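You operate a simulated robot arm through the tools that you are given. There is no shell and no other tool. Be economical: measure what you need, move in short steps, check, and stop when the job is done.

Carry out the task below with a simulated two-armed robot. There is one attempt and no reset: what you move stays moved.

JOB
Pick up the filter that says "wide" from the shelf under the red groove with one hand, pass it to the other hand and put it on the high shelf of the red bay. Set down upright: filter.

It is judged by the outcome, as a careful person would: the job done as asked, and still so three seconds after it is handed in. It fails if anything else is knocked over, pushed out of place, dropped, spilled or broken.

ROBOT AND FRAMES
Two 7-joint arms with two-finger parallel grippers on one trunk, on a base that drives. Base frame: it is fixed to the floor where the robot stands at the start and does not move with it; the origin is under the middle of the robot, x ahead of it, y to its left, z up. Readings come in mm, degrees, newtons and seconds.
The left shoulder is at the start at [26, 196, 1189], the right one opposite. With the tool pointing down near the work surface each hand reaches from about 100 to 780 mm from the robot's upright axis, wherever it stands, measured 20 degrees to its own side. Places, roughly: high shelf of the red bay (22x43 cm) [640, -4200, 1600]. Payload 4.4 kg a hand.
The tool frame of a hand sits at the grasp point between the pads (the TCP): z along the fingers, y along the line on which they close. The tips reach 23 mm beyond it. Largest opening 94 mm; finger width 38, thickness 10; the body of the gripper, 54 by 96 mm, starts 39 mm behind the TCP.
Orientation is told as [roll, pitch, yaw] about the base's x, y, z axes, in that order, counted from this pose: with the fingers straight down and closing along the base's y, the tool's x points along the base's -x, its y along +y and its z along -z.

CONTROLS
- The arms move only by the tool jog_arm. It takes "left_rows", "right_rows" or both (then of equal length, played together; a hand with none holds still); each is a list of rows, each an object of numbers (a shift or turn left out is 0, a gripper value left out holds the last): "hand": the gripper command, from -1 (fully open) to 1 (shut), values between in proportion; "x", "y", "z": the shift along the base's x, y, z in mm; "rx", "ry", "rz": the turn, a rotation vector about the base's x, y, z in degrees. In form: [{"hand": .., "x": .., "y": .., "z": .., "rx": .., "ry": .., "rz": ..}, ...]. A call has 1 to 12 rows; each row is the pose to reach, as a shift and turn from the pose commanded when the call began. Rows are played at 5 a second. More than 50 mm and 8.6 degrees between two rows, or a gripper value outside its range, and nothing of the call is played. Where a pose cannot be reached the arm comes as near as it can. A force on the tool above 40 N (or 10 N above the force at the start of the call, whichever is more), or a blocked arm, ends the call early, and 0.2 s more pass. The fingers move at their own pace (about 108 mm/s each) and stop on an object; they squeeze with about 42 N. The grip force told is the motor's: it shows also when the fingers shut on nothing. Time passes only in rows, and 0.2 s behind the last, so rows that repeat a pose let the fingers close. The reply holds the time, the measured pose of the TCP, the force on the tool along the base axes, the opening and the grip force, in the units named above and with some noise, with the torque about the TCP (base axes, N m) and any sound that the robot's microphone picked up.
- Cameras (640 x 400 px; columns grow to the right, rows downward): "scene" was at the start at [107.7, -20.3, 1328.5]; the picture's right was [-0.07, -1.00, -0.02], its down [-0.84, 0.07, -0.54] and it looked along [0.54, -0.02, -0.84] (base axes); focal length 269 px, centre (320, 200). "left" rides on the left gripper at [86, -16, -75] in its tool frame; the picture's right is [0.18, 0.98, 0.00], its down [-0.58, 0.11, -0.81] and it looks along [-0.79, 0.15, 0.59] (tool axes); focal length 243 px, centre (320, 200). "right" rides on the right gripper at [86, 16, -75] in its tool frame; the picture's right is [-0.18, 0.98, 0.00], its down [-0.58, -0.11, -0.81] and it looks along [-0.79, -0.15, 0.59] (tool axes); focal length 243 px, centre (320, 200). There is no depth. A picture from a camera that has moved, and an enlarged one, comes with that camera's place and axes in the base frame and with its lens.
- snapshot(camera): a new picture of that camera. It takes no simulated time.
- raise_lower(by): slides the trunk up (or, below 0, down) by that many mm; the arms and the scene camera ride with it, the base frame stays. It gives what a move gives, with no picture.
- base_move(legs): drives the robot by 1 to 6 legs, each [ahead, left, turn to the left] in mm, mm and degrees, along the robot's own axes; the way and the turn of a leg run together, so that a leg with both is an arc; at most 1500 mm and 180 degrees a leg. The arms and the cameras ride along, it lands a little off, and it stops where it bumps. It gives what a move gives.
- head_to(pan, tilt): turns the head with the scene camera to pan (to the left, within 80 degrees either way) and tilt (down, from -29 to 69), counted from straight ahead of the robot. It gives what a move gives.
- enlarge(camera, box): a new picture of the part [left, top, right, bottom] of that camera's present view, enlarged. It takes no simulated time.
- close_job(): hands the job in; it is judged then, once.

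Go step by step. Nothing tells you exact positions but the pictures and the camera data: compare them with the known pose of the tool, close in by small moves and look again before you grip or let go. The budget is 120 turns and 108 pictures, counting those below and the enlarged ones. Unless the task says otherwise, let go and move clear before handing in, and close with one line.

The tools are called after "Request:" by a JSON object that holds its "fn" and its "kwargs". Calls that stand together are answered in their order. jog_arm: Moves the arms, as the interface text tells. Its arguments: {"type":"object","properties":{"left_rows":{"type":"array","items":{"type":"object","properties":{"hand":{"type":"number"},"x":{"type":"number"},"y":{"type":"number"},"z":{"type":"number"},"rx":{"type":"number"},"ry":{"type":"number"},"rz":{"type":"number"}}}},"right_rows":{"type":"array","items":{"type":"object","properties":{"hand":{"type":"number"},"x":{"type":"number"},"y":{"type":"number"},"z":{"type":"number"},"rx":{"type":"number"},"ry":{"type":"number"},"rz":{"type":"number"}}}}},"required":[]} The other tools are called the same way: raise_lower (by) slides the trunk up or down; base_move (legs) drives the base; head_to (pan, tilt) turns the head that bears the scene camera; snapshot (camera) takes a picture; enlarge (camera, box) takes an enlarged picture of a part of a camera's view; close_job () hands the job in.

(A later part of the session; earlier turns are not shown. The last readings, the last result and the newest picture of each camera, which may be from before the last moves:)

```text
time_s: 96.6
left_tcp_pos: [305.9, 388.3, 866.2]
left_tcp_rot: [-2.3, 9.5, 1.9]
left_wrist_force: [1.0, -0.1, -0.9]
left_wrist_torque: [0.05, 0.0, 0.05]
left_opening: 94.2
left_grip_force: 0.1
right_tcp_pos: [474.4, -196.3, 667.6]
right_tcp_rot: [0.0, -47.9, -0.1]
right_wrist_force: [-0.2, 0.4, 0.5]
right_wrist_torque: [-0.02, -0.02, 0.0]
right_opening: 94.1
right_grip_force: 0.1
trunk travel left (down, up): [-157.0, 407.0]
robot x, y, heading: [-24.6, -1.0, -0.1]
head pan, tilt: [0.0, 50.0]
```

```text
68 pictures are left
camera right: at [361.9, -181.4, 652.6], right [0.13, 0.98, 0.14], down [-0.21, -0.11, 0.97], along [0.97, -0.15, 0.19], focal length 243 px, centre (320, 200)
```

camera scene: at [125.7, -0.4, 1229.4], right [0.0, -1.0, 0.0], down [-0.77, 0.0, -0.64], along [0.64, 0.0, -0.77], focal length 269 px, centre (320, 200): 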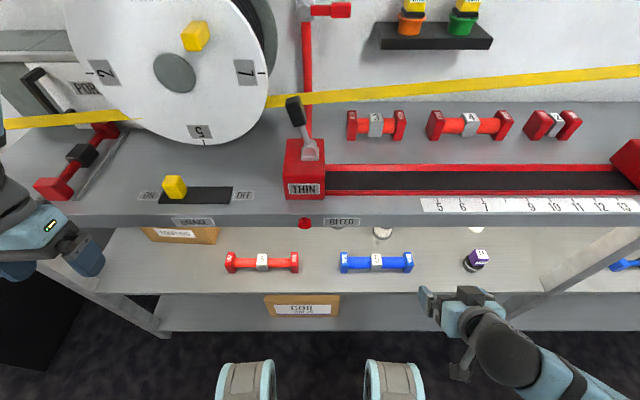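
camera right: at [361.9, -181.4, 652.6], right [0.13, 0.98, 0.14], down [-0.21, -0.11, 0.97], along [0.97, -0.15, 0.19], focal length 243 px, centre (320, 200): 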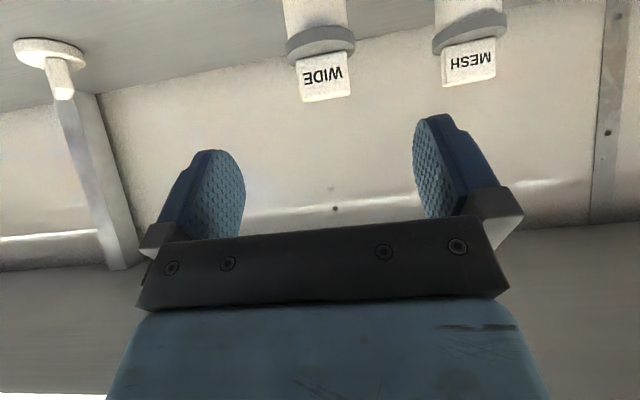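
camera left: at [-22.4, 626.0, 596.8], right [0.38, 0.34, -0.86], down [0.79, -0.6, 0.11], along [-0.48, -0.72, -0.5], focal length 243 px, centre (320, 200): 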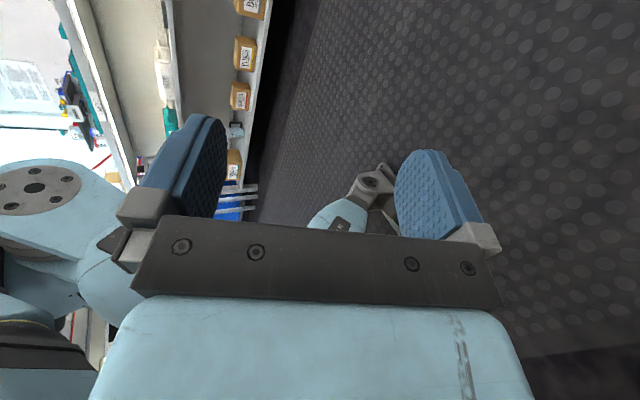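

The closer views put the label block at about [585, -197], z 579–617. I approach halfway along the finger direction and check.

Request:
{"fn": "jog_arm", "kwargs": {"right_rows": [{"x": 20, "z": -7}, {"x": 40, "z": -15}, {"x": 60, "z": -25}]}}

Request:
{"fn": "snapshot", "kwargs": {"camera": "right"}}

Request:
{"fn": "snapshot", "kwargs": {"camera": "scene"}}

```text
time_s: 97.4
left_tcp_pos: [306.1, 387.3, 866.9]
left_tcp_rot: [-2.3, 9.5, 1.9]
left_wrist_force: [1.5, -0.5, 0.4]
left_wrist_torque: [-0.02, 0.0, -0.05]
left_opening: 94.0
left_grip_force: 0.1
right_tcp_pos: [530.7, -196.2, 642.0]
right_tcp_rot: [0.1, -47.9, -0.2]
right_wrist_force: [0.0, -0.1, 0.5]
right_wrist_torque: [0.04, 0.01, 0.0]
right_opening: 94.1
right_grip_force: 0.1
trunk travel left (down, up): [-157.0, 407.0]
robot x, y, heading: [-21.4, -0.1, -0.0]
head pan, tilt: [0.0, 50.0]
```

```text
67 pictures are left
camera right: at [418.6, -180.8, 626.7], right [0.13, 0.98, 0.14], down [-0.21, -0.11, 0.97], along [0.97, -0.15, 0.19], focal length 243 px, centre (320, 200)
```

right: 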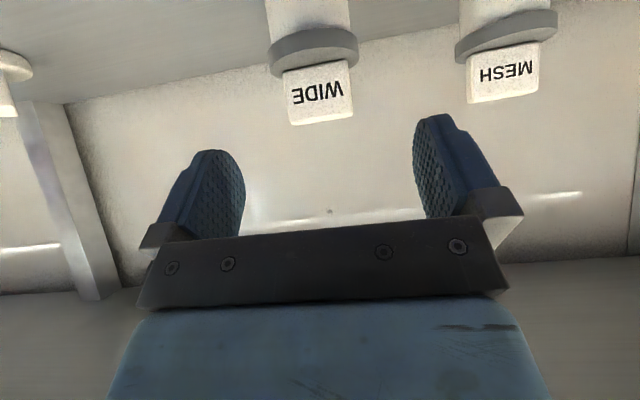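

```text
66 pictures are left
camera scene: at [125.3, -0.4, 1229.5], right [0.0, -1.0, 0.0], down [-0.77, 0.0, -0.64], along [0.64, 0.0, -0.77], focal length 269 px, centre (320, 200)
```

scene: 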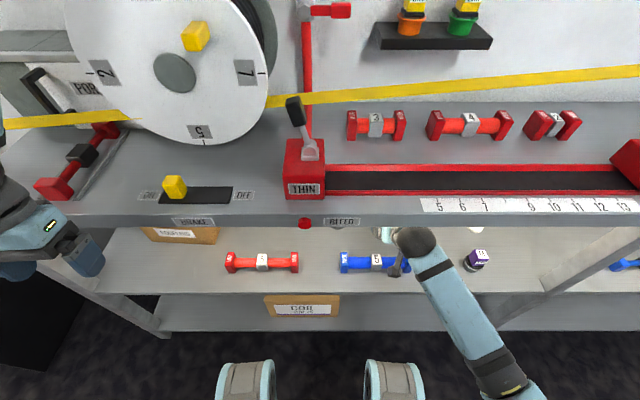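

Refined: the block is a bit farther, x≈603, z≈563–603. I close in another step and recheck.

Request:
{"fn": "jog_arm", "kwargs": {"right_rows": [{"x": 20, "y": -1, "z": -12}, {"x": 42, "y": -2, "z": -26}]}}

Request:
{"fn": "snapshot", "kwargs": {"camera": "right"}}

```text
time_s: 98.0
left_tcp_pos: [304.9, 387.6, 867.1]
left_tcp_rot: [-2.3, 9.6, 1.9]
left_wrist_force: [-0.4, -0.2, -0.5]
left_wrist_torque: [-0.01, 0.01, 0.02]
left_opening: 94.0
left_grip_force: 0.1
right_tcp_pos: [570.6, -199.4, 617.1]
right_tcp_rot: [0.0, -48.1, -0.3]
right_wrist_force: [-0.5, -0.5, -0.1]
right_wrist_torque: [0.0, -0.01, 0.0]
right_opening: 94.0
right_grip_force: 0.3
trunk travel left (down, up): [-157.0, 407.0]
robot x, y, heading: [-18.9, -2.4, -0.2]
head pan, tilt: [0.0, 50.0]
```

```text
65 pictures are left
camera right: at [459.4, -182.8, 602.4], right [0.13, 0.98, 0.14], down [-0.21, -0.11, 0.97], along [0.97, -0.15, 0.19], focal length 243 px, centre (320, 200)
```

right: 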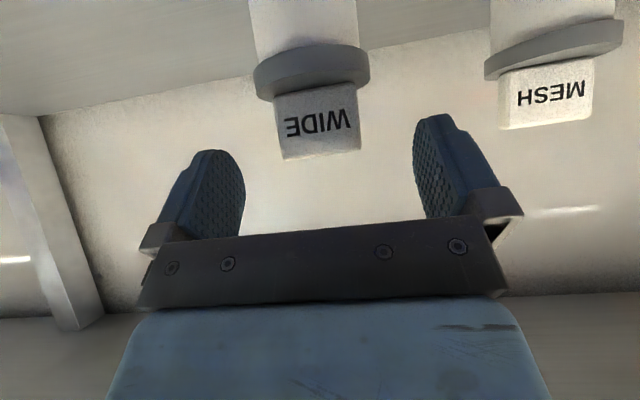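

Block is centred between the fingers; final approach of about 26 mm forward and 18 mm down, then look.

Request:
{"fn": "jog_arm", "kwargs": {"right_rows": [{"x": 13, "y": 1, "z": -9}, {"x": 26, "y": 2, "z": -18}]}}

Request:
{"fn": "snapshot", "kwargs": {"camera": "right"}}

```text
time_s: 98.6
left_tcp_pos: [307.1, 387.8, 867.9]
left_tcp_rot: [-2.3, 9.4, 2.0]
left_wrist_force: [0.4, -0.4, -0.4]
left_wrist_torque: [-0.01, 0.0, 0.01]
left_opening: 94.2
left_grip_force: 0.0
right_tcp_pos: [598.3, -196.1, 599.6]
right_tcp_rot: [-0.1, -48.0, -0.4]
right_wrist_force: [0.0, -1.0, 0.2]
right_wrist_torque: [0.0, 0.0, -0.03]
right_opening: 94.1
right_grip_force: 0.1
trunk travel left (down, up): [-157.0, 407.0]
robot x, y, heading: [-20.0, 0.5, -0.1]
head pan, tilt: [0.0, 50.0]
```

```text
64 pictures are left
camera right: at [487.0, -181.7, 583.6], right [0.13, 0.98, 0.14], down [-0.21, -0.11, 0.97], along [0.97, -0.15, 0.19], focal length 243 px, centre (320, 200)
```

right: 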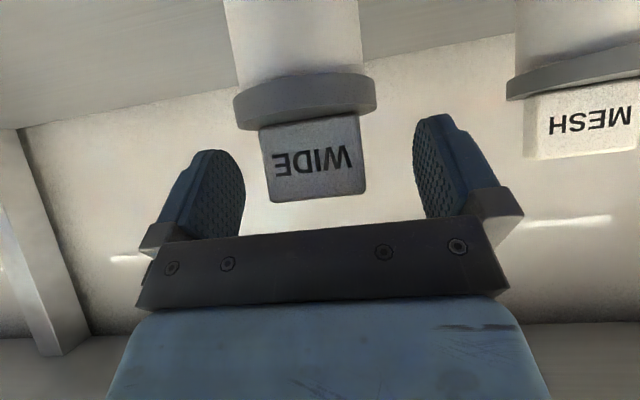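

The block sits between the pads, with the pads just above the flange. I close the right gripper.

Request:
{"fn": "jog_arm", "kwargs": {"right_rows": [{"hand": 0}, {"hand": 0.3}, {"hand": 1}, {"hand": 1}, {"hand": 1}]}}

Request:
{"fn": "snapshot", "kwargs": {"camera": "right"}}

```text
time_s: 99.8
left_tcp_pos: [307.1, 387.4, 865.8]
left_tcp_rot: [-2.3, 9.4, 1.9]
left_wrist_force: [-0.4, 0.2, -0.3]
left_wrist_torque: [0.0, 0.0, -0.02]
left_opening: 93.7
left_grip_force: 0.0
right_tcp_pos: [599.4, -197.6, 599.6]
right_tcp_rot: [0.0, -48.1, -0.1]
right_wrist_force: [1.4, 0.4, 0.6]
right_wrist_torque: [0.03, -0.04, -0.03]
right_opening: 45.6
right_grip_force: 42.6
trunk travel left (down, up): [-157.0, 407.0]
robot x, y, heading: [-22.9, 2.6, -0.1]
head pan, tilt: [0.0, 50.0]
```

```text
63 pictures are left
camera right: at [486.7, -181.7, 583.8], right [0.13, 0.98, 0.14], down [-0.21, -0.11, 0.97], along [0.97, -0.15, 0.19], focal length 243 px, centre (320, 200)
```

right: 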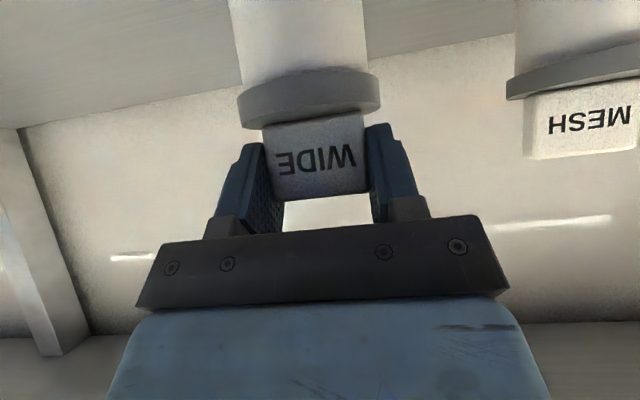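

Gripped at 45.6 mm. The blue bar lies in front, so I lift slightly, sidestep right to y≈-320 (between the bar and the purple sensor), then withdraw.

Request:
{"fn": "jog_arm", "kwargs": {"right_rows": [{"z": 8, "hand": 1}, {"z": 16}, {"z": 24}, {"z": 30, "x": -8}]}}

Request:
{"fn": "snapshot", "kwargs": {"camera": "right"}}

Request:
{"fn": "snapshot", "kwargs": {"camera": "scene"}}

```text
time_s: 100.8
left_tcp_pos: [306.4, 387.2, 867.4]
left_tcp_rot: [-2.3, 9.5, 1.9]
left_wrist_force: [0.2, 0.1, 0.4]
left_wrist_torque: [0.04, 0.02, -0.01]
left_opening: 93.9
left_grip_force: 0.1
right_tcp_pos: [591.4, -197.9, 630.2]
right_tcp_rot: [-0.1, -47.9, -0.2]
right_wrist_force: [-0.2, -0.7, -1.6]
right_wrist_torque: [-0.04, 0.0, 0.02]
right_opening: 45.3
right_grip_force: 41.6
trunk travel left (down, up): [-157.0, 407.0]
robot x, y, heading: [-18.5, 2.3, -0.2]
head pan, tilt: [0.0, 50.0]
```

```text
62 pictures are left
camera right: at [478.3, -181.7, 614.3], right [0.13, 0.98, 0.14], down [-0.21, -0.11, 0.97], along [0.97, -0.15, 0.19], focal length 243 px, centre (320, 200)
```

right: 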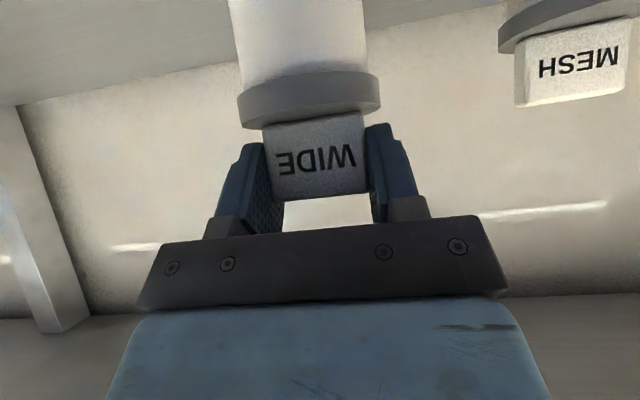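

```text
61 pictures are left
camera scene: at [125.0, -0.5, 1229.5], right [0.0, -1.0, 0.0], down [-0.77, 0.0, -0.64], along [0.64, 0.0, -0.77], focal length 269 px, centre (320, 200)
```

scene: 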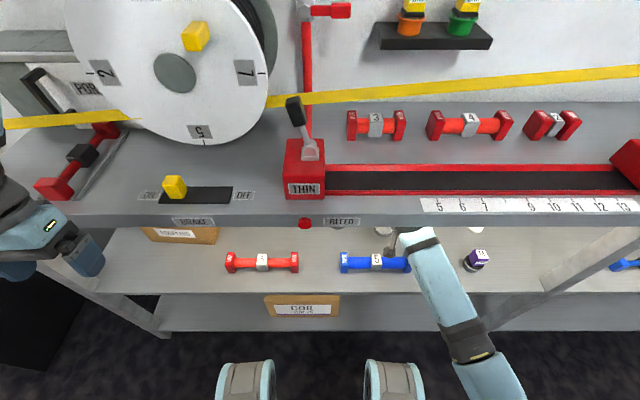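

Lifted cleanly. Now sidestep and withdraw.

Request:
{"fn": "jog_arm", "kwargs": {"right_rows": [{"y": -30}, {"y": -60}, {"y": -90}, {"y": -122}, {"y": -127, "x": -30}, {"y": -130, "x": -60}, {"y": -130, "x": -100}, {"y": -130, "x": -140}, {"y": -130, "x": -180}, {"y": -130, "x": -220}]}}

Request:
{"fn": "snapshot", "kwargs": {"camera": "scene"}}

```text
time_s: 103.0
left_tcp_pos: [305.9, 387.5, 867.3]
left_tcp_rot: [-2.3, 9.4, 1.9]
left_wrist_force: [-0.4, -0.1, -0.2]
left_wrist_torque: [0.01, -0.04, -0.01]
left_opening: 94.3
left_grip_force: 0.0
right_tcp_pos: [367.8, -328.7, 630.9]
right_tcp_rot: [-0.1, -48.1, -0.2]
right_wrist_force: [1.0, 0.4, -0.2]
right_wrist_torque: [0.01, 0.01, 0.01]
right_opening: 45.5
right_grip_force: 42.1
trunk travel left (down, up): [-157.0, 407.0]
robot x, y, heading: [-23.6, -0.0, 0.1]
head pan, tilt: [0.0, 50.0]
```

```text
60 pictures are left
camera scene: at [124.6, -0.3, 1229.6], right [0.0, -1.0, 0.0], down [-0.77, 0.0, -0.64], along [0.64, 0.0, -0.77], focal length 269 px, centre (320, 200)
```

scene: 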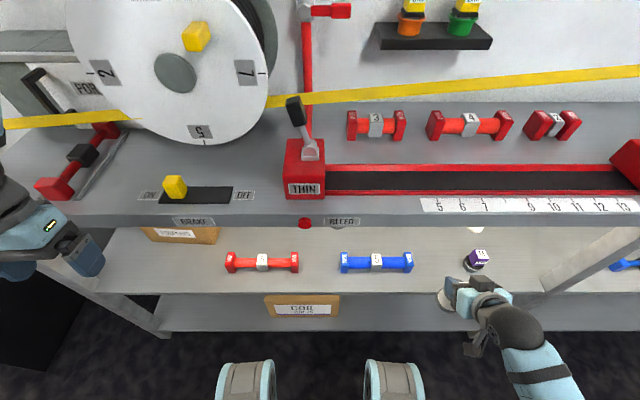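

The filter is out and the neighbours are untouched. I back away from the bench and raise the trunk for the hand-over.

Request:
{"fn": "base_move", "kwargs": {"legs": [[-280, 0, 0]]}}

Request:
{"fn": "raise_lower", "kwargs": {"by": 250}}

Request:
{"fn": "head_to", "kwargs": {"pan": 0, "tilt": 45}}

Request:
{"fn": "snapshot", "kwargs": {"camera": "scene"}}

```text
time_s: 104.9
left_tcp_pos: [28.3, 388.1, 867.8]
left_tcp_rot: [-2.3, 9.3, 2.0]
left_wrist_force: [-0.5, -0.5, 0.8]
left_wrist_torque: [0.0, 0.01, 0.01]
left_opening: 93.8
left_grip_force: 0.1
right_tcp_pos: [93.9, -327.2, 631.4]
right_tcp_rot: [0.0, -48.0, 0.0]
right_wrist_force: [0.0, 0.2, -0.4]
right_wrist_torque: [-0.02, 0.02, 0.04]
right_opening: 45.1
right_grip_force: 41.8
trunk travel left (down, up): [-157.0, 407.0]
robot x, y, heading: [-298.7, 4.9, 0.2]
head pan, tilt: [0.0, 50.0]
```

```text
time_s: 107.5
left_tcp_pos: [29.0, 389.1, 1117.3]
left_tcp_rot: [-2.3, 9.5, 2.1]
left_wrist_force: [0.6, -0.3, 0.2]
left_wrist_torque: [0.0, -0.03, 0.02]
left_opening: 93.7
left_grip_force: 0.1
right_tcp_pos: [93.1, -326.7, 879.4]
right_tcp_rot: [0.0, -48.0, 0.0]
right_wrist_force: [0.4, 0.0, -0.3]
right_wrist_torque: [-0.04, 0.01, -0.04]
right_opening: 45.2
right_grip_force: 42.1
trunk travel left (down, up): [-407.0, 157.0]
robot x, y, heading: [-297.0, 0.1, -0.1]
head pan, tilt: [0.0, 50.0]
```

```text
time_s: 108.2
left_tcp_pos: [28.7, 388.9, 1118.1]
left_tcp_rot: [-2.3, 9.5, 2.1]
left_wrist_force: [-0.3, 0.8, 0.8]
left_wrist_torque: [0.01, -0.03, 0.03]
left_opening: 94.0
left_grip_force: 0.0
right_tcp_pos: [94.1, -326.0, 880.3]
right_tcp_rot: [0.0, -48.0, 0.0]
right_wrist_force: [0.3, 1.0, -0.7]
right_wrist_torque: [-0.01, 0.02, -0.02]
right_opening: 45.4
right_grip_force: 42.1
trunk travel left (down, up): [-407.0, 157.0]
robot x, y, heading: [-297.4, -3.2, 0.0]
head pan, tilt: [0.0, 45.0]
```

```text
59 pictures are left
camera scene: at [-146.7, -0.1, 1486.4], right [0.0, -1.0, 0.0], down [-0.71, 0.0, -0.71], along [0.71, 0.0, -0.71], focal length 269 px, centre (320, 200)
```

scene: 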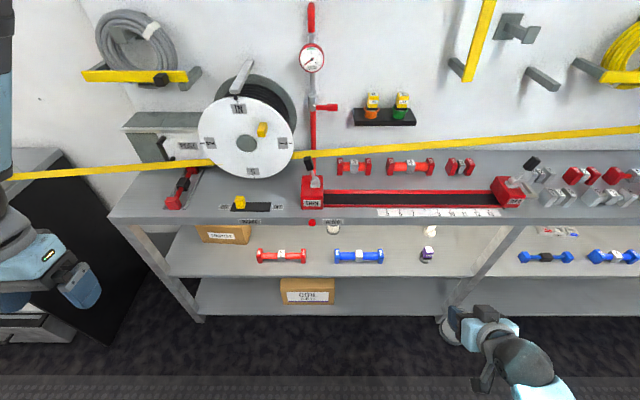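

Next I prepare the left hand: yaw it +90° so that later, with fingers pointing right, they close along x and the camera is on top.

Request:
{"fn": "jog_arm", "kwargs": {"left_rows": [{"rz": 7.5, "x": 5}, {"rz": 15, "x": 10}, {"rz": 22.5, "x": 15}, {"rz": 30, "x": 20}, {"rz": 37.5, "x": 25}, {"rz": 45, "x": 30}, {"rz": 52.5, "x": 35}, {"rz": 60, "x": 40}, {"rz": 67.5, "x": 45}, {"rz": 75, "x": 50}, {"rz": 82.5, "x": 55}, {"rz": 90, "x": 60}]}}

Request:
{"fn": "snapshot", "kwargs": {"camera": "scene"}}

```text
time_s: 110.8
left_tcp_pos: [86.6, 392.1, 1114.0]
left_tcp_rot: [-2.0, 9.9, 93.3]
left_wrist_force: [-0.2, -0.8, -0.4]
left_wrist_torque: [0.03, 0.0, 0.01]
left_opening: 94.1
left_grip_force: 0.1
right_tcp_pos: [93.4, -327.5, 879.5]
right_tcp_rot: [-0.1, -48.0, 0.0]
right_wrist_force: [0.4, 0.8, -1.2]
right_wrist_torque: [0.01, -0.01, 0.01]
right_opening: 45.0
right_grip_force: 42.0
trunk travel left (down, up): [-407.0, 157.0]
robot x, y, heading: [-300.0, 1.5, -0.1]
head pan, tilt: [0.0, 45.0]
```

```text
58 pictures are left
camera scene: at [-146.6, -0.1, 1486.4], right [0.0, -1.0, 0.0], down [-0.71, 0.0, -0.71], along [0.71, 0.0, -0.71], focal length 269 px, centre (320, 200)
```

scene: 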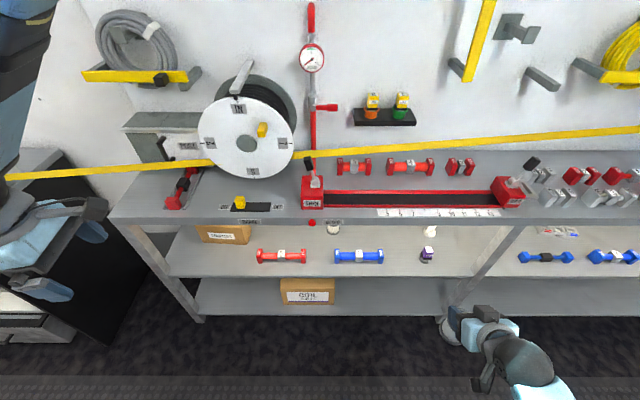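

Works well. Now I tilt the left fingers to point right (about 10° below horizontal) while moving inward.

Request:
{"fn": "jog_arm", "kwargs": {"left_rows": [{"rx": -7, "y": -12, "x": 6, "z": -6}, {"rx": -14, "y": -24, "x": 12, "z": -12}, {"rx": -21, "y": -36, "x": 18, "z": -18}, {"rx": -28, "y": -48, "x": 24, "z": -24}, {"rx": -35, "y": -60, "x": 30, "z": -30}, {"rx": -42, "y": -72, "x": 36, "z": -36}, {"rx": -49, "y": -84, "x": 42, "z": -42}, {"rx": -56, "y": -96, "x": 48, "z": -48}, {"rx": -63, "y": -108, "x": 54, "z": -54}, {"rx": -70, "y": -120, "x": 60, "z": -60}]}}

Request:
{"fn": "snapshot", "kwargs": {"camera": "scene"}}

Request:
{"fn": "snapshot", "kwargs": {"camera": "left"}}

```text
time_s: 113.0
left_tcp_pos: [150.4, 270.5, 1055.5]
left_tcp_rot: [8.5, 79.1, 101.3]
left_wrist_force: [-0.3, 0.6, -1.0]
left_wrist_torque: [0.01, 0.02, 0.0]
left_opening: 94.0
left_grip_force: 0.0
right_tcp_pos: [93.2, -327.4, 879.6]
right_tcp_rot: [0.0, -47.9, 0.0]
right_wrist_force: [0.8, 0.0, -1.2]
right_wrist_torque: [0.01, 0.01, -0.02]
right_opening: 45.2
right_grip_force: 42.2
trunk travel left (down, up): [-407.0, 157.0]
robot x, y, heading: [-300.9, 2.0, 0.1]
head pan, tilt: [0.0, 45.0]
```

```text
57 pictures are left
camera scene: at [-146.0, -0.2, 1486.4], right [0.0, -1.0, 0.0], down [-0.71, 0.0, -0.71], along [0.71, 0.0, -0.71], focal length 269 px, centre (320, 200)
```

scene: 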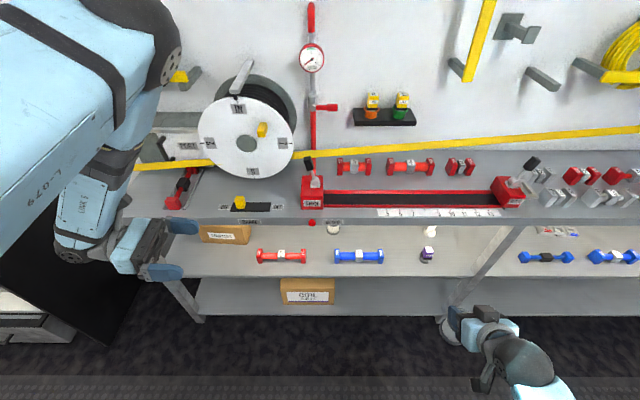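

```text
56 pictures are left
camera left: at [166.6, 328.2, 1153.4], right [-0.97, -0.08, 0.21], down [-0.17, 0.89, -0.42], along [-0.15, -0.44, -0.88], focal length 243 px, centre (320, 200)
```

left: 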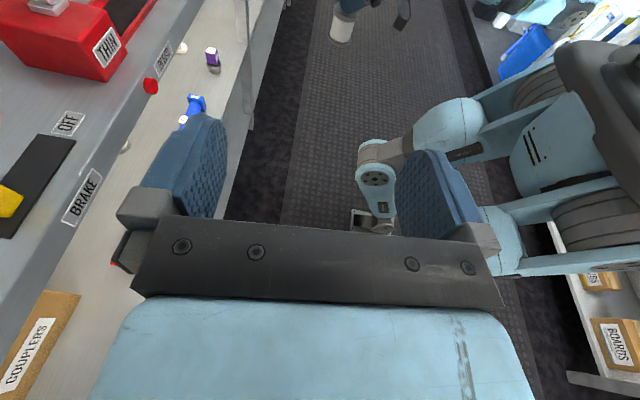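

The left hand points right as wanted. I bring the filter with the right hand to the middle, in front of the left hand, keeping it upright.

Request:
{"fn": "jog_arm", "kwargs": {"right_rows": [{"hand": 1, "z": 30, "y": 25, "x": 5}, {"z": 60, "y": 50, "x": 10}, {"z": 90, "y": 80, "x": 16}, {"z": 120, "y": 110, "x": 22}, {"z": 150, "y": 145, "x": 28}, {"z": 175, "y": 180, "x": 34}, {"z": 200, "y": 220, "x": 40}, {"z": 220, "y": 260, "x": 46}, {"z": 235, "y": 300, "x": 52}, {"z": 242, "y": 340, "x": 58}, {"z": 242, "y": 367, "x": 60}]}}

Request:
{"fn": "snapshot", "kwargs": {"camera": "left"}}

Request:
{"fn": "snapshot", "kwargs": {"camera": "scene"}}

```text
time_s: 114.5
left_tcp_pos: [151.4, 271.6, 1055.0]
left_tcp_rot: [8.3, 79.0, 101.2]
left_wrist_force: [-0.2, 0.3, -0.8]
left_wrist_torque: [0.03, 0.0, 0.0]
left_opening: 94.1
left_grip_force: 0.0
right_tcp_pos: [128.6, -181.7, 1039.7]
right_tcp_rot: [-17.3, -46.8, 13.6]
right_wrist_force: [1.0, 0.5, -1.0]
right_wrist_torque: [0.03, 0.01, 0.01]
right_opening: 45.3
right_grip_force: 41.8
trunk travel left (down, up): [-407.0, 157.0]
robot x, y, heading: [-293.7, 1.4, 0.1]
head pan, tilt: [0.0, 45.0]
stopped in row 7 (right hand): the arm was blocked; the commanded pose is now the measured one
```

```text
55 pictures are left
camera left: at [166.4, 328.7, 1153.3], right [-0.97, -0.08, 0.21], down [-0.17, 0.89, -0.42], along [-0.15, -0.44, -0.89], focal length 243 px, centre (320, 200)
```

left: 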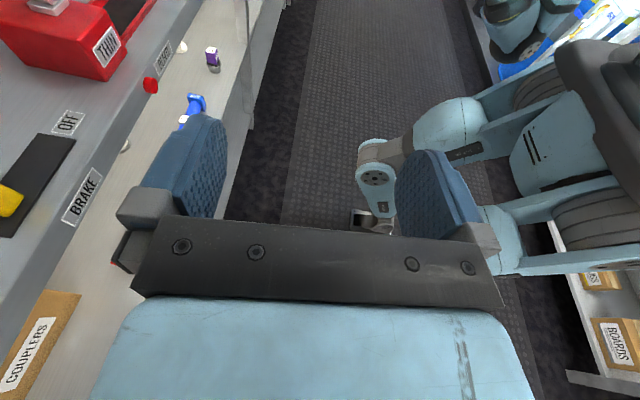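

```text
54 pictures are left
camera scene: at [-146.2, 0.6, 1486.3], right [0.0, -1.0, 0.0], down [-0.71, 0.0, -0.71], along [0.71, 0.0, -0.71], focal length 269 px, centre (320, 200)
```

scene: 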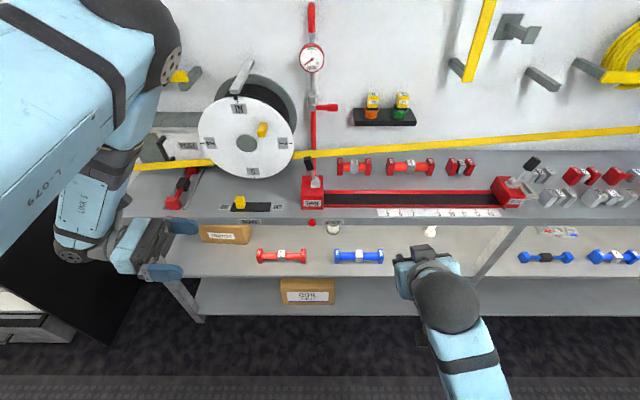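

The right elbow met the torso. I move the right hand forward and slightly back to its side, re-levelling the filter, and will meet farther in front of the robot.

Request:
{"fn": "jog_arm", "kwargs": {"right_rows": [{"hand": 1, "x": 20, "y": -10, "rx": 2}, {"x": 40, "y": -20, "rx": 4}, {"x": 60, "y": -25, "rx": 6}, {"x": 80, "y": -25, "rx": 8}, {"x": 100, "y": -25, "rx": 10}, {"x": 120, "y": -25, "rx": 11.6, "ry": -1.2}]}}

Request:
{"fn": "snapshot", "kwargs": {"camera": "scene"}}

```text
time_s: 115.9
left_tcp_pos: [151.7, 270.0, 1054.9]
left_tcp_rot: [8.3, 79.0, 101.1]
left_wrist_force: [0.2, 1.0, 0.4]
left_wrist_torque: [0.02, -0.01, 0.01]
left_opening: 94.0
left_grip_force: 0.3
right_tcp_pos: [246.3, -206.5, 1039.2]
right_tcp_rot: [0.1, -49.5, 0.8]
right_wrist_force: [0.5, 0.1, 0.0]
right_wrist_torque: [0.01, -0.02, 0.02]
right_opening: 45.1
right_grip_force: 41.9
trunk travel left (down, up): [-407.0, 157.0]
robot x, y, heading: [-296.6, -3.1, 0.1]
head pan, tilt: [0.0, 45.0]
```

```text
53 pictures are left
camera scene: at [-146.1, -0.1, 1486.3], right [0.0, -1.0, 0.0], down [-0.71, 0.0, -0.71], along [0.71, 0.0, -0.71], focal length 269 px, centre (320, 200)
```

scene: 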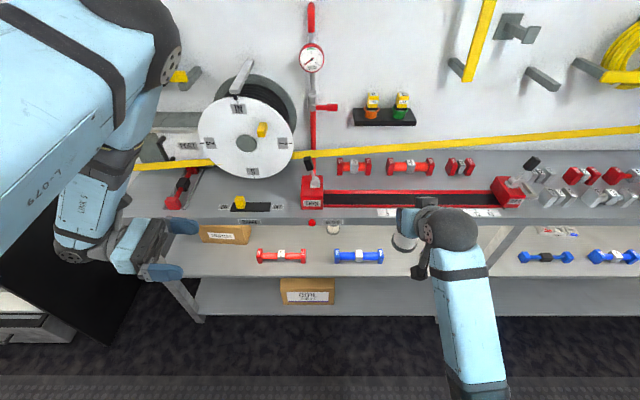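

Good. I move the right hand to y≈-110 and the left hand forward and toward it, stopping short.

Request:
{"fn": "jog_arm", "kwargs": {"right_rows": [{"hand": 1, "y": 16, "x": 2}, {"y": 32, "x": 4}, {"y": 48, "x": 6}, {"y": 64, "x": 8}, {"y": 80, "x": 10}, {"y": 96, "x": 10}], "left_rows": [{"x": 17, "y": -20, "z": -14}, {"x": 34, "y": -40, "z": -28}, {"x": 51, "y": -60, "z": -42}, {"x": 68, "y": -80, "z": -56}, {"x": 85, "y": -100, "z": -70}, {"x": 102, "y": -130, "z": -82}]}}

Request:
{"fn": "snapshot", "kwargs": {"camera": "left"}}

Request:
{"fn": "snapshot", "kwargs": {"camera": "scene"}}

```text
time_s: 117.5
left_tcp_pos: [263.9, 164.4, 964.1]
left_tcp_rot: [7.7, 79.1, 100.3]
left_wrist_force: [0.5, 0.3, 0.7]
left_wrist_torque: [-0.02, 0.0, 0.0]
left_opening: 94.2
left_grip_force: 0.1
left hand out of reach, approached as far as the arm can: row 5, 6
right_tcp_pos: [260.9, -158.6, 1020.7]
right_tcp_rot: [-12.1, -49.1, 9.1]
right_wrist_force: [-0.3, 0.6, -1.3]
right_wrist_torque: [0.0, -0.05, -0.03]
right_opening: 45.6
right_grip_force: 42.2
trunk travel left (down, up): [-407.0, 157.0]
robot x, y, heading: [-291.8, 2.2, 0.0]
head pan, tilt: [0.0, 45.0]
stopped in row 6 (right hand): the arm was blocked; the commanded pose is now the measured one
```

```text
52 pictures are left
camera left: at [279.7, 222.6, 1062.4], right [-0.97, -0.08, 0.21], down [-0.17, 0.89, -0.42], along [-0.15, -0.44, -0.89], focal length 243 px, centre (320, 200)
```

left: 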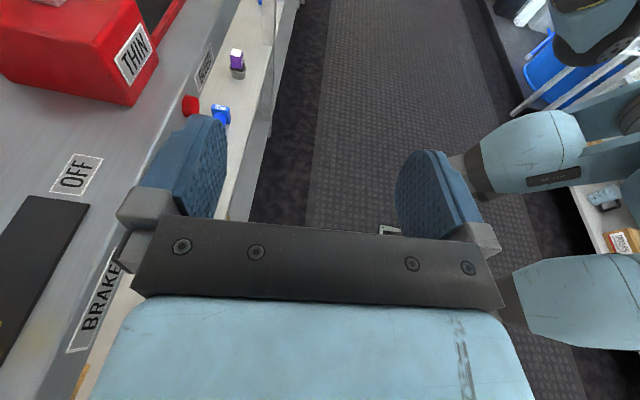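

```text
51 pictures are left
camera scene: at [-147.1, -0.2, 1486.5], right [0.0, -1.0, 0.0], down [-0.71, 0.0, -0.71], along [0.71, 0.0, -0.71], focal length 269 px, centre (320, 200)
```

scene: 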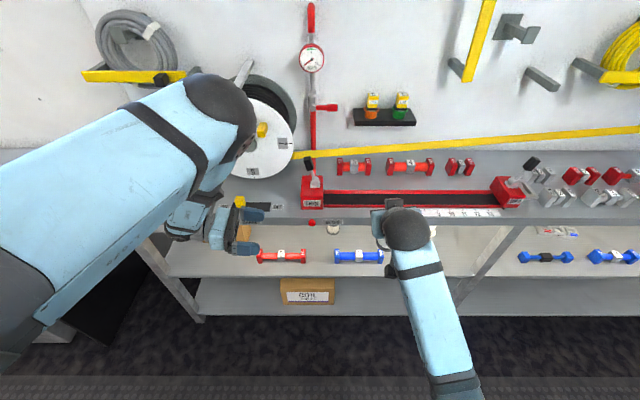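

The right elbow blocks again when reaching left with forward-pointing fingers. I back it out, re-level, and yaw the right hand to point left, which keeps its elbow out.

Request:
{"fn": "jog_arm", "kwargs": {"right_rows": [{"hand": 1, "y": -15, "rx": 3}, {"y": -30, "rx": 6}, {"y": -45, "rx": 8}, {"y": -60, "rx": 8.5}]}}

Request:
{"fn": "jog_arm", "kwargs": {"right_rows": [{"hand": 1, "rz": 7.5}, {"rz": 15}, {"rz": 22.5}, {"rz": 30}, {"rz": 37.5}, {"rz": 45}, {"rz": 52.5}, {"rz": 60}]}}

Request:
{"fn": "snapshot", "kwargs": {"camera": "scene"}}

```text
time_s: 118.5
left_tcp_pos: [264.9, 164.5, 964.4]
left_tcp_rot: [7.9, 79.1, 100.7]
left_wrist_force: [-0.1, 0.5, -1.5]
left_wrist_torque: [0.01, 0.0, -0.01]
left_opening: 94.1
left_grip_force: 0.0
right_tcp_pos: [259.9, -218.6, 1020.1]
right_tcp_rot: [1.1, -49.7, -0.9]
right_wrist_force: [0.0, -1.1, -0.2]
right_wrist_torque: [-0.01, -0.02, 0.02]
right_opening: 45.1
right_grip_force: 42.1
trunk travel left (down, up): [-407.0, 157.0]
robot x, y, heading: [-294.1, -3.3, 0.3]
head pan, tilt: [0.0, 45.0]
```

```text
time_s: 120.2
left_tcp_pos: [264.3, 165.2, 963.9]
left_tcp_rot: [8.0, 79.1, 100.8]
left_wrist_force: [0.0, -0.9, 1.2]
left_wrist_torque: [-0.01, 0.0, -0.03]
left_opening: 94.1
left_grip_force: 0.0
right_tcp_pos: [260.1, -218.7, 1020.1]
right_tcp_rot: [1.1, -49.7, 59.3]
right_wrist_force: [1.0, -0.6, -1.6]
right_wrist_torque: [0.01, -0.01, 0.02]
right_opening: 45.2
right_grip_force: 41.8
trunk travel left (down, up): [-407.0, 157.0]
robot x, y, heading: [-298.7, 1.3, 0.2]
head pan, tilt: [0.0, 45.0]
```

```text
50 pictures are left
camera scene: at [-146.4, -0.6, 1486.3], right [0.0, -1.0, 0.0], down [-0.71, 0.0, -0.71], along [0.71, 0.0, -0.71], focal length 269 px, centre (320, 200)
```

scene: 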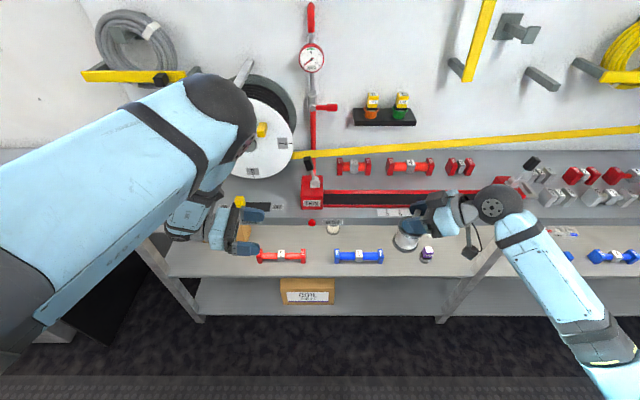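

Now the right forearm comes from the right side. I bring the filter left toward the waiting left hand.

Request:
{"fn": "jog_arm", "kwargs": {"right_rows": [{"hand": 1, "y": 20}, {"y": 40}, {"y": 60}, {"y": 80}, {"y": 100}, {"y": 120}, {"y": 140}, {"y": 160}, {"y": 180}, {"y": 200}]}}

Request:
{"fn": "snapshot", "kwargs": {"camera": "left"}}

Request:
{"fn": "snapshot", "kwargs": {"camera": "scene"}}

```text
time_s: 122.5
left_tcp_pos: [264.5, 164.4, 963.9]
left_tcp_rot: [8.0, 79.1, 100.9]
left_wrist_force: [0.1, 0.3, -0.2]
left_wrist_torque: [0.0, -0.02, 0.02]
left_opening: 94.0
left_grip_force: 0.0
right_tcp_pos: [258.0, -19.8, 1020.4]
right_tcp_rot: [1.0, -49.6, 59.1]
right_wrist_force: [-0.1, -0.7, -0.3]
right_wrist_torque: [-0.02, 0.01, 0.0]
right_opening: 45.3
right_grip_force: 42.0
trunk travel left (down, up): [-407.0, 157.0]
robot x, y, heading: [-298.3, -0.1, 0.0]
head pan, tilt: [0.0, 45.0]
```

```text
49 pictures are left
camera left: at [280.0, 223.0, 1061.8], right [-0.97, -0.08, 0.21], down [-0.17, 0.89, -0.42], along [-0.15, -0.44, -0.89], focal length 243 px, centre (320, 200)
```

left: 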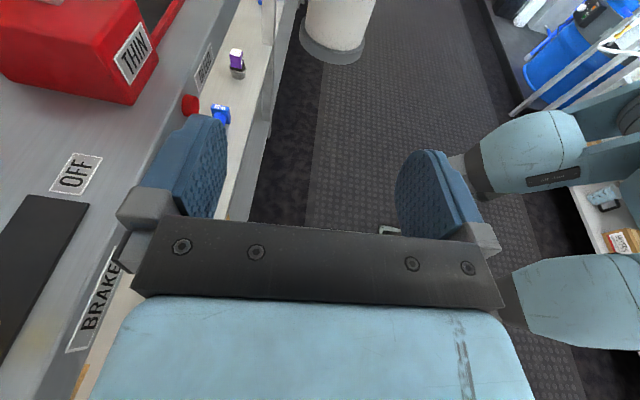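

```text
48 pictures are left
camera scene: at [-146.5, 0.5, 1486.4], right [0.0, -1.0, 0.0], down [-0.71, 0.0, -0.71], along [0.71, 0.0, -0.71], focal length 269 px, centre (320, 200)
```

scene: 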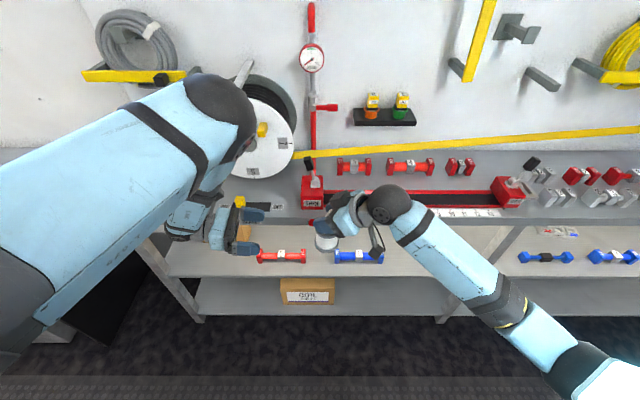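

The filter body should be centred near [260, -21, 948]. I lower and level the left hand to that height and check alignment.

Request:
{"fn": "jog_arm", "kwargs": {"left_rows": [{"rx": -3, "z": -8, "x": -2, "y": -10}, {"rx": -6, "z": -16, "x": -4, "y": -25}, {"rx": -6, "z": -16, "x": -4, "y": -45}]}}

Request:
{"fn": "snapshot", "kwargs": {"camera": "left"}}

```text
time_s: 123.2
left_tcp_pos: [270.9, 144.7, 940.5]
left_tcp_rot: [20.3, 84.9, 113.0]
left_wrist_force: [-0.1, 0.1, -0.6]
left_wrist_torque: [0.0, -0.01, -0.02]
left_opening: 93.8
left_grip_force: 0.0
left hand out of reach, approached as far as the arm can: row 1, 2, 3
right_tcp_pos: [259.6, -19.1, 1021.8]
right_tcp_rot: [1.1, -49.7, 59.2]
right_wrist_force: [0.2, -0.4, -0.7]
right_wrist_torque: [-0.02, 0.0, 0.02]
right_opening: 45.2
right_grip_force: 41.1
trunk travel left (down, up): [-407.0, 157.0]
robot x, y, heading: [-298.5, 3.0, -0.1]
head pan, tilt: [0.0, 45.0]
```

```text
47 pictures are left
camera left: at [285.5, 212.8, 1032.1], right [-0.97, -0.06, 0.21], down [-0.17, 0.85, -0.51], along [-0.15, -0.53, -0.83], focal length 243 px, centre (320, 200)
```

left: 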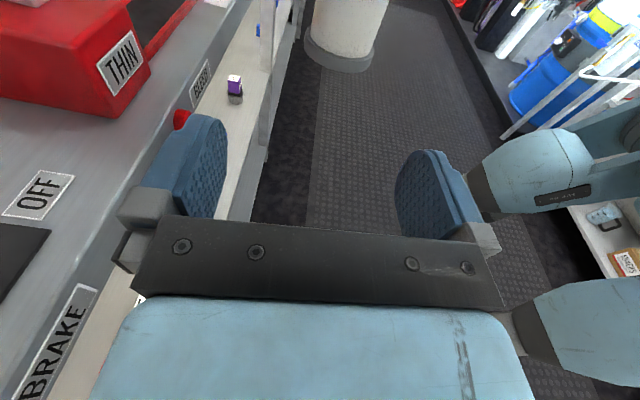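

The left arm is at its reach limit there. I bring it back to an easier spot (higher, nearer) and will let the right hand come to it.

Request:
{"fn": "jog_arm", "kwargs": {"left_rows": [{"x": -15, "y": 8, "z": 20}, {"x": -30, "y": 16, "z": 40}, {"x": -45, "y": 24, "z": 60}, {"x": -55, "y": 30, "z": 80}], "right_rows": [{"hand": 1, "x": -10, "z": 20}, {"x": -20, "z": 40}, {"x": -30, "z": 60}, {"x": -40, "z": 75, "ry": 1}]}}

Request:
{"fn": "snapshot", "kwargs": {"camera": "left"}}

```text
time_s: 124.2
left_tcp_pos: [254.6, 179.0, 991.5]
left_tcp_rot: [15.6, 83.4, 108.4]
left_wrist_force: [-0.3, 0.6, -0.1]
left_wrist_torque: [0.01, 0.0, -0.03]
left_opening: 94.0
left_grip_force: 0.0
left hand out of reach, approached as far as the arm can: row 1, 2, 3, 4
right_tcp_pos: [217.5, -17.5, 1097.2]
right_tcp_rot: [2.3, -49.1, 58.2]
right_wrist_force: [-0.7, 0.1, -0.2]
right_wrist_torque: [0.03, 0.01, -0.01]
right_opening: 45.3
right_grip_force: 42.6
trunk travel left (down, up): [-407.0, 157.0]
robot x, y, heading: [-296.4, -0.1, 0.1]
head pan, tilt: [0.0, 45.0]
```

```text
46 pictures are left
camera left: at [271.1, 244.0, 1085.0], right [-0.97, -0.07, 0.21], down [-0.17, 0.86, -0.48], along [-0.15, -0.51, -0.85], focal length 243 px, centre (320, 200)
```

left: 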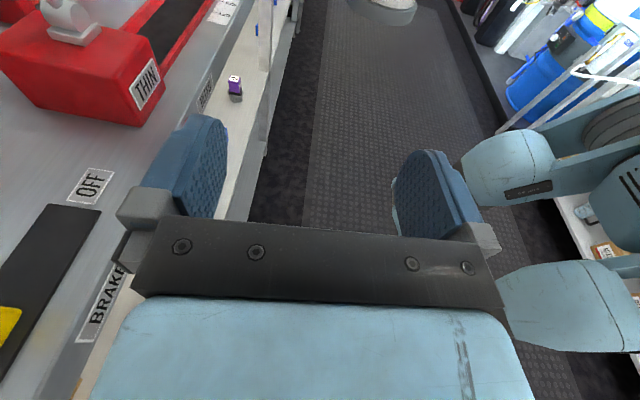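

I steer the left hand back toward its comfortable region and check where it tracks exactly.

Request:
{"fn": "jog_arm", "kwargs": {"left_rows": [{"x": -10, "y": 20, "z": 10, "rx": 2}, {"x": -20, "y": 40, "z": 20, "rx": 3}, {"x": -30, "y": 60, "z": 27, "rx": 3}, {"x": -35, "y": 75, "z": 32, "rx": 3}]}}

Request:
{"fn": "snapshot", "kwargs": {"camera": "scene"}}

```text
time_s: 125.2
left_tcp_pos: [227.7, 257.6, 1017.0]
left_tcp_rot: [10.7, 80.9, 103.4]
left_wrist_force: [-0.3, -0.4, -0.4]
left_wrist_torque: [0.0, -0.02, -0.01]
left_opening: 94.0
left_grip_force: 0.1
left hand out of reach, approached as far as the arm can: row 3, 4
right_tcp_pos: [217.8, -17.9, 1097.2]
right_tcp_rot: [2.3, -49.2, 58.2]
right_wrist_force: [0.0, -0.5, -0.7]
right_wrist_torque: [-0.01, 0.01, 0.0]
right_opening: 45.0
right_grip_force: 42.0
trunk travel left (down, up): [-407.0, 157.0]
robot x, y, heading: [-300.3, 0.8, 0.5]
head pan, tilt: [0.0, 45.0]
```

```text
45 pictures are left
camera scene: at [-147.2, 0.2, 1486.5], right [0.0, -1.0, 0.0], down [-0.71, 0.0, -0.71], along [0.71, 0.0, -0.71], focal length 269 px, centre (320, 200)
```

scene: 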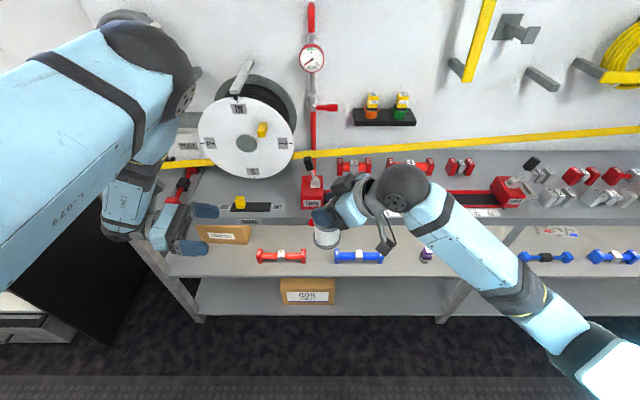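

The left wrist is folded 90° in this posture, which limits reach. I redo it: back to fingers-down at yaw 0, then tilt, then roll about the finger axis.

Request:
{"fn": "jog_arm", "kwargs": {"left_rows": [{"rx": 7, "x": -6, "y": 10, "z": 5}, {"rx": 14, "x": -12, "y": 20, "z": 10}, {"rx": 21, "x": -18, "y": 30, "z": 15}, {"rx": 28, "x": -24, "y": 40, "z": 20}, {"rx": 35, "x": -30, "y": 50, "z": 25}, {"rx": 42, "x": -36, "y": 60, "z": 30}, {"rx": 49, "x": -42, "y": 70, "z": 35}, {"rx": 56, "x": -48, "y": 80, "z": 40}, {"rx": 63, "x": -54, "y": 90, "z": 45}, {"rx": 70, "x": -60, "y": 100, "z": 50}]}}

Request:
{"fn": "jog_arm", "kwargs": {"left_rows": [{"rz": -7.5}, {"rz": -15}, {"rz": -22.5}, {"rz": -30}, {"rz": -37.5}, {"rz": -45}, {"rz": -52.5}, {"rz": -60}, {"rz": -67.5}, {"rz": -75}, {"rz": -82.5}, {"rz": -90}]}}

```text
time_s: 127.5
left_tcp_pos: [168.5, 357.9, 1067.1]
left_tcp_rot: [-2.1, 12.3, 92.1]
left_wrist_force: [0.2, 0.0, 0.3]
left_wrist_torque: [0.02, -0.02, 0.01]
left_opening: 93.9
left_grip_force: 0.1
right_tcp_pos: [218.0, -18.5, 1096.3]
right_tcp_rot: [2.3, -49.2, 58.2]
right_wrist_force: [-0.4, 0.6, -0.5]
right_wrist_torque: [-0.05, 0.0, 0.01]
right_opening: 45.1
right_grip_force: 42.0
trunk travel left (down, up): [-407.0, 157.0]
robot x, y, heading: [-294.4, -3.0, -0.1]
head pan, tilt: [0.0, 45.0]
```

```text
time_s: 130.1
left_tcp_pos: [171.2, 368.0, 1068.2]
left_tcp_rot: [-2.3, 12.2, 1.9]
left_wrist_force: [0.6, -0.3, -0.5]
left_wrist_torque: [0.01, -0.01, -0.04]
left_opening: 94.0
left_grip_force: 0.0
left hand out of reach, approached as far as the arm can: row 10, 11, 12
right_tcp_pos: [218.4, -18.6, 1096.6]
right_tcp_rot: [2.3, -49.2, 58.2]
right_wrist_force: [-0.4, -0.4, -0.5]
right_wrist_torque: [0.02, -0.04, -0.02]
right_opening: 45.5
right_grip_force: 42.4
trunk travel left (down, up): [-407.0, 157.0]
robot x, y, heading: [-291.2, 0.9, 0.5]
head pan, tilt: [0.0, 45.0]
```

Back to near fingers-down. Now I mirror what worked for the right hand: pitch fingers forward, then yaw to the right.

Request:
{"fn": "jog_arm", "kwargs": {"left_rows": [{"ry": -8}, {"ry": -16}, {"ry": -24}, {"ry": -32}, {"ry": -40}, {"ry": -48}, {"ry": -56}, {"ry": -64}, {"ry": -72}, {"ry": -80}, {"ry": -88}]}}

Request:
{"fn": "snapshot", "kwargs": {"camera": "scene"}}

```text
time_s: 132.4
left_tcp_pos: [169.7, 377.2, 1067.8]
left_tcp_rot: [-10.6, -75.7, 8.0]
left_wrist_force: [0.8, 1.0, -0.9]
left_wrist_torque: [0.01, 0.01, -0.01]
left_opening: 94.0
left_grip_force: 0.0
left hand out of reach, approached as far as the arm can: row 1, 2, 3, 4, 5, 6, 7, 8, 9, 10, 11
right_tcp_pos: [218.0, -17.6, 1097.3]
right_tcp_rot: [2.3, -49.0, 58.2]
right_wrist_force: [0.4, 0.3, -1.7]
right_wrist_torque: [0.0, 0.01, 0.01]
right_opening: 45.3
right_grip_force: 41.5
trunk travel left (down, up): [-407.0, 157.0]
robot x, y, heading: [-297.0, 1.4, 0.2]
head pan, tilt: [0.0, 45.0]
```

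```text
44 pictures are left
camera scene: at [-146.3, 0.1, 1486.4], right [0.0, -1.0, 0.0], down [-0.71, 0.0, -0.71], along [0.71, 0.0, -0.71], focal length 269 px, centre (320, 200)
```

scene: 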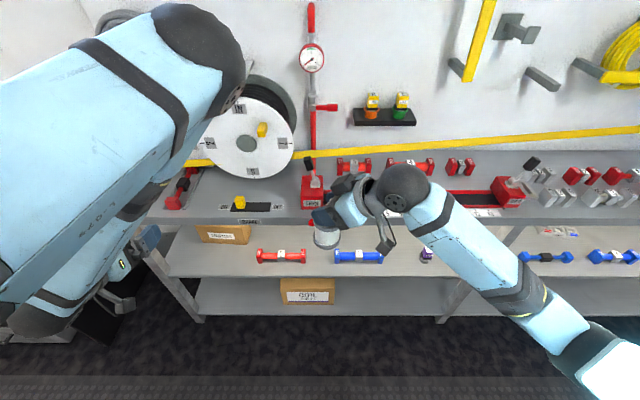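

The left arm is folded with its elbow up front. I need open space to unfold it, so I turn the robot right to face the long aisle (−y), which I must travel anyway.

Request:
{"fn": "base_move", "kwargs": {"legs": [[-60, 0, 0], [0, 0, -90]]}}

Request:
{"fn": "head_to", "kwargs": {"pan": 0, "tilt": 20}}

Request:
{"fn": "snapshot", "kwargs": {"camera": "scene"}}

```text
time_s: 137.3
left_tcp_pos: [1.9, -481.2, 1067.9]
left_tcp_rot: [-10.7, -75.5, -84.2]
left_wrist_force: [0.0, -0.5, -0.3]
left_wrist_torque: [-0.02, -0.01, 0.02]
left_opening: 93.9
left_grip_force: 0.0
right_tcp_pos: [-395.5, -513.8, 1097.7]
right_tcp_rot: [2.3, -49.1, -34.1]
right_wrist_force: [-0.1, 0.3, 0.0]
right_wrist_torque: [0.04, -0.01, -0.02]
right_opening: 45.3
right_grip_force: 42.4
trunk travel left (down, up): [-407.0, 157.0]
robot x, y, heading: [-352.5, -1.6, -92.1]
head pan, tilt: [0.0, 45.0]
```

```text
time_s: 138.2
left_tcp_pos: [1.8, -481.1, 1068.3]
left_tcp_rot: [-10.5, -75.6, -84.1]
left_wrist_force: [-0.1, 0.4, 0.3]
left_wrist_torque: [-0.01, 0.03, 0.01]
left_opening: 94.4
left_grip_force: 0.0
right_tcp_pos: [-396.9, -514.8, 1096.5]
right_tcp_rot: [2.2, -49.0, -34.0]
right_wrist_force: [0.1, 0.2, -1.2]
right_wrist_torque: [-0.01, -0.03, 0.03]
right_opening: 45.1
right_grip_force: 42.3
trunk travel left (down, up): [-407.0, 157.0]
robot x, y, heading: [-362.3, 1.6, -92.3]
head pan, tilt: [0.0, 20.0]
```

```text
43 pictures are left
camera scene: at [-362.4, -161.1, 1525.0], right [-1.0, 0.04, 0.0], down [0.01, 0.34, -0.94], along [-0.04, -0.94, -0.34], focal length 269 px, centre (320, 200)
```

scene: 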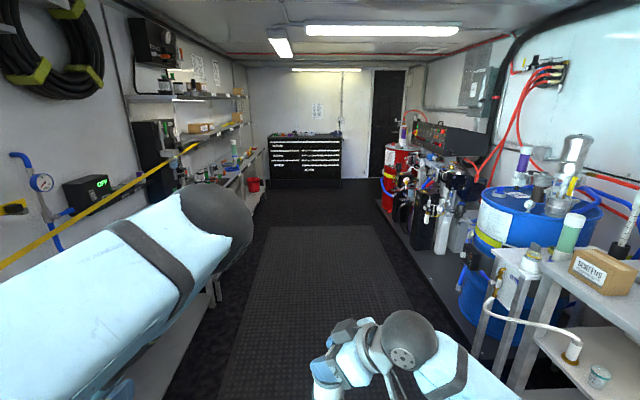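

The aisle ahead is free. I extend the left hand forward (−y) to unfold the arm.

Request:
{"fn": "jog_arm", "kwargs": {"left_rows": [{"y": -35}, {"y": -70}, {"y": -105}, {"y": -140}, {"y": -175}, {"y": -210}, {"y": -245}]}}

Request:
{"fn": "snapshot", "kwargs": {"camera": "scene"}}

```text
time_s: 139.8
left_tcp_pos: [2.2, -728.6, 1065.5]
left_tcp_rot: [-10.6, -75.4, -84.1]
left_wrist_force: [0.5, 0.1, 0.1]
left_wrist_torque: [0.03, 0.01, -0.02]
left_opening: 94.3
left_grip_force: 0.1
right_tcp_pos: [-394.4, -513.8, 1096.0]
right_tcp_rot: [2.4, -49.2, -34.1]
right_wrist_force: [0.6, -0.3, -0.8]
right_wrist_torque: [-0.05, -0.01, -0.04]
right_opening: 44.6
right_grip_force: 42.2
trunk travel left (down, up): [-407.0, 157.0]
robot x, y, heading: [-357.5, 0.4, -92.0]
head pan, tilt: [0.0, 20.0]
```

```text
42 pictures are left
camera scene: at [-362.3, -162.2, 1524.9], right [-1.0, 0.04, 0.0], down [0.01, 0.34, -0.94], along [-0.04, -0.94, -0.34], focal length 269 px, centre (320, 200)
```

scene: 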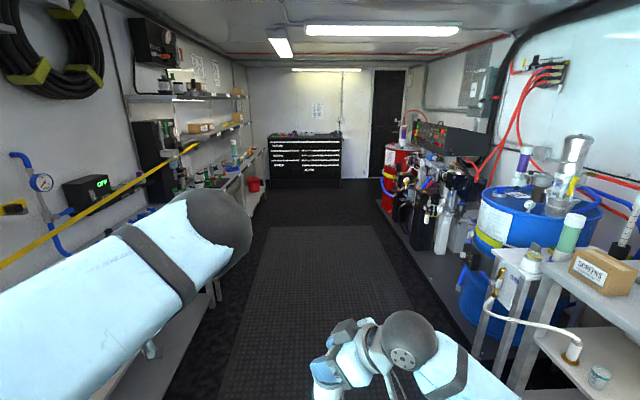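

Request:
{"fn": "head_to", "kwargs": {"pan": 15, "tilt": 50}}

Request:
{"fn": "snapshot", "kwargs": {"camera": "scene"}}

```text
time_s: 140.8
left_tcp_pos: [2.2, -727.4, 1066.7]
left_tcp_rot: [-10.6, -75.7, -84.1]
left_wrist_force: [0.9, -0.3, -0.3]
left_wrist_torque: [0.03, 0.01, -0.01]
left_opening: 94.0
left_grip_force: 0.0
right_tcp_pos: [-396.4, -513.8, 1096.5]
right_tcp_rot: [2.3, -49.1, -34.2]
right_wrist_force: [0.1, -0.6, -1.1]
right_wrist_torque: [0.0, -0.01, 0.0]
right_opening: 45.0
right_grip_force: 41.9
trunk travel left (down, up): [-407.0, 157.0]
robot x, y, heading: [-359.9, 0.2, -92.0]
head pan, tilt: [15.0, 50.0]
```

```text
41 pictures are left
camera scene: at [-341.9, -143.3, 1479.5], right [-0.97, -0.22, 0.0], down [-0.17, 0.75, -0.64], along [0.14, -0.63, -0.77], focal length 269 px, centre (320, 200)
```

scene: 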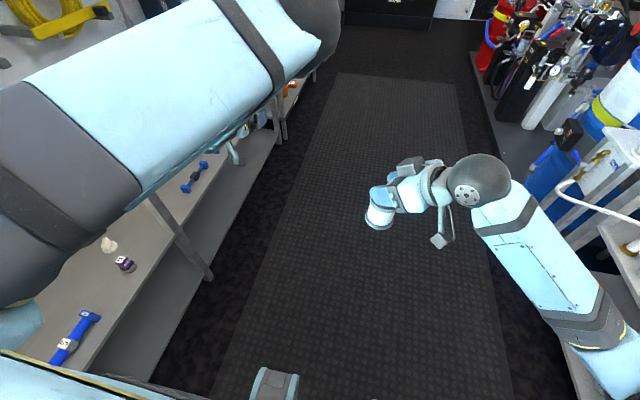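

The left forearm points to the right while its hand points ahead, so the wrist is strongly folded; yawing the left fingers to the robot's right will relax it.

Request:
{"fn": "jog_arm", "kwargs": {"left_rows": [{"rz": -7.5, "x": -8}, {"rz": -15, "x": -16}, {"rz": -22.5, "x": -24}, {"rz": -30, "x": -32}, {"rz": -37.5, "x": -40}, {"rz": -45, "x": -48}, {"rz": -52.5, "x": -56}, {"rz": -60, "x": -64}, {"rz": -67.5, "x": -72}, {"rz": -75, "x": -80}, {"rz": -82.5, "x": -88}, {"rz": -90, "x": -96}]}}

Request:
{"fn": "snapshot", "kwargs": {"camera": "scene"}}

```text
time_s: 143.4
left_tcp_pos: [-95.7, -726.1, 1068.5]
left_tcp_rot: [-10.6, -75.5, -174.3]
left_wrist_force: [0.1, -0.5, 0.7]
left_wrist_torque: [0.01, -0.01, 0.01]
left_opening: 93.8
left_grip_force: 0.1
right_tcp_pos: [-395.8, -514.4, 1096.8]
right_tcp_rot: [2.2, -49.1, -33.9]
right_wrist_force: [0.1, 0.7, -0.6]
right_wrist_torque: [0.01, 0.04, 0.02]
right_opening: 45.2
right_grip_force: 41.3
trunk travel left (down, up): [-407.0, 157.0]
robot x, y, heading: [-355.2, -0.4, -91.9]
head pan, tilt: [15.0, 50.0]
```

```text
40 pictures are left
camera scene: at [-341.5, -143.4, 1479.5], right [-0.97, -0.22, 0.0], down [-0.17, 0.75, -0.64], along [0.14, -0.63, -0.77], focal length 269 px, centre (320, 200)
```

scene: 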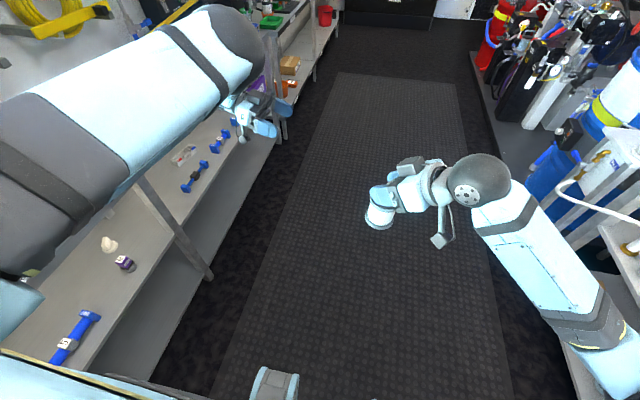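

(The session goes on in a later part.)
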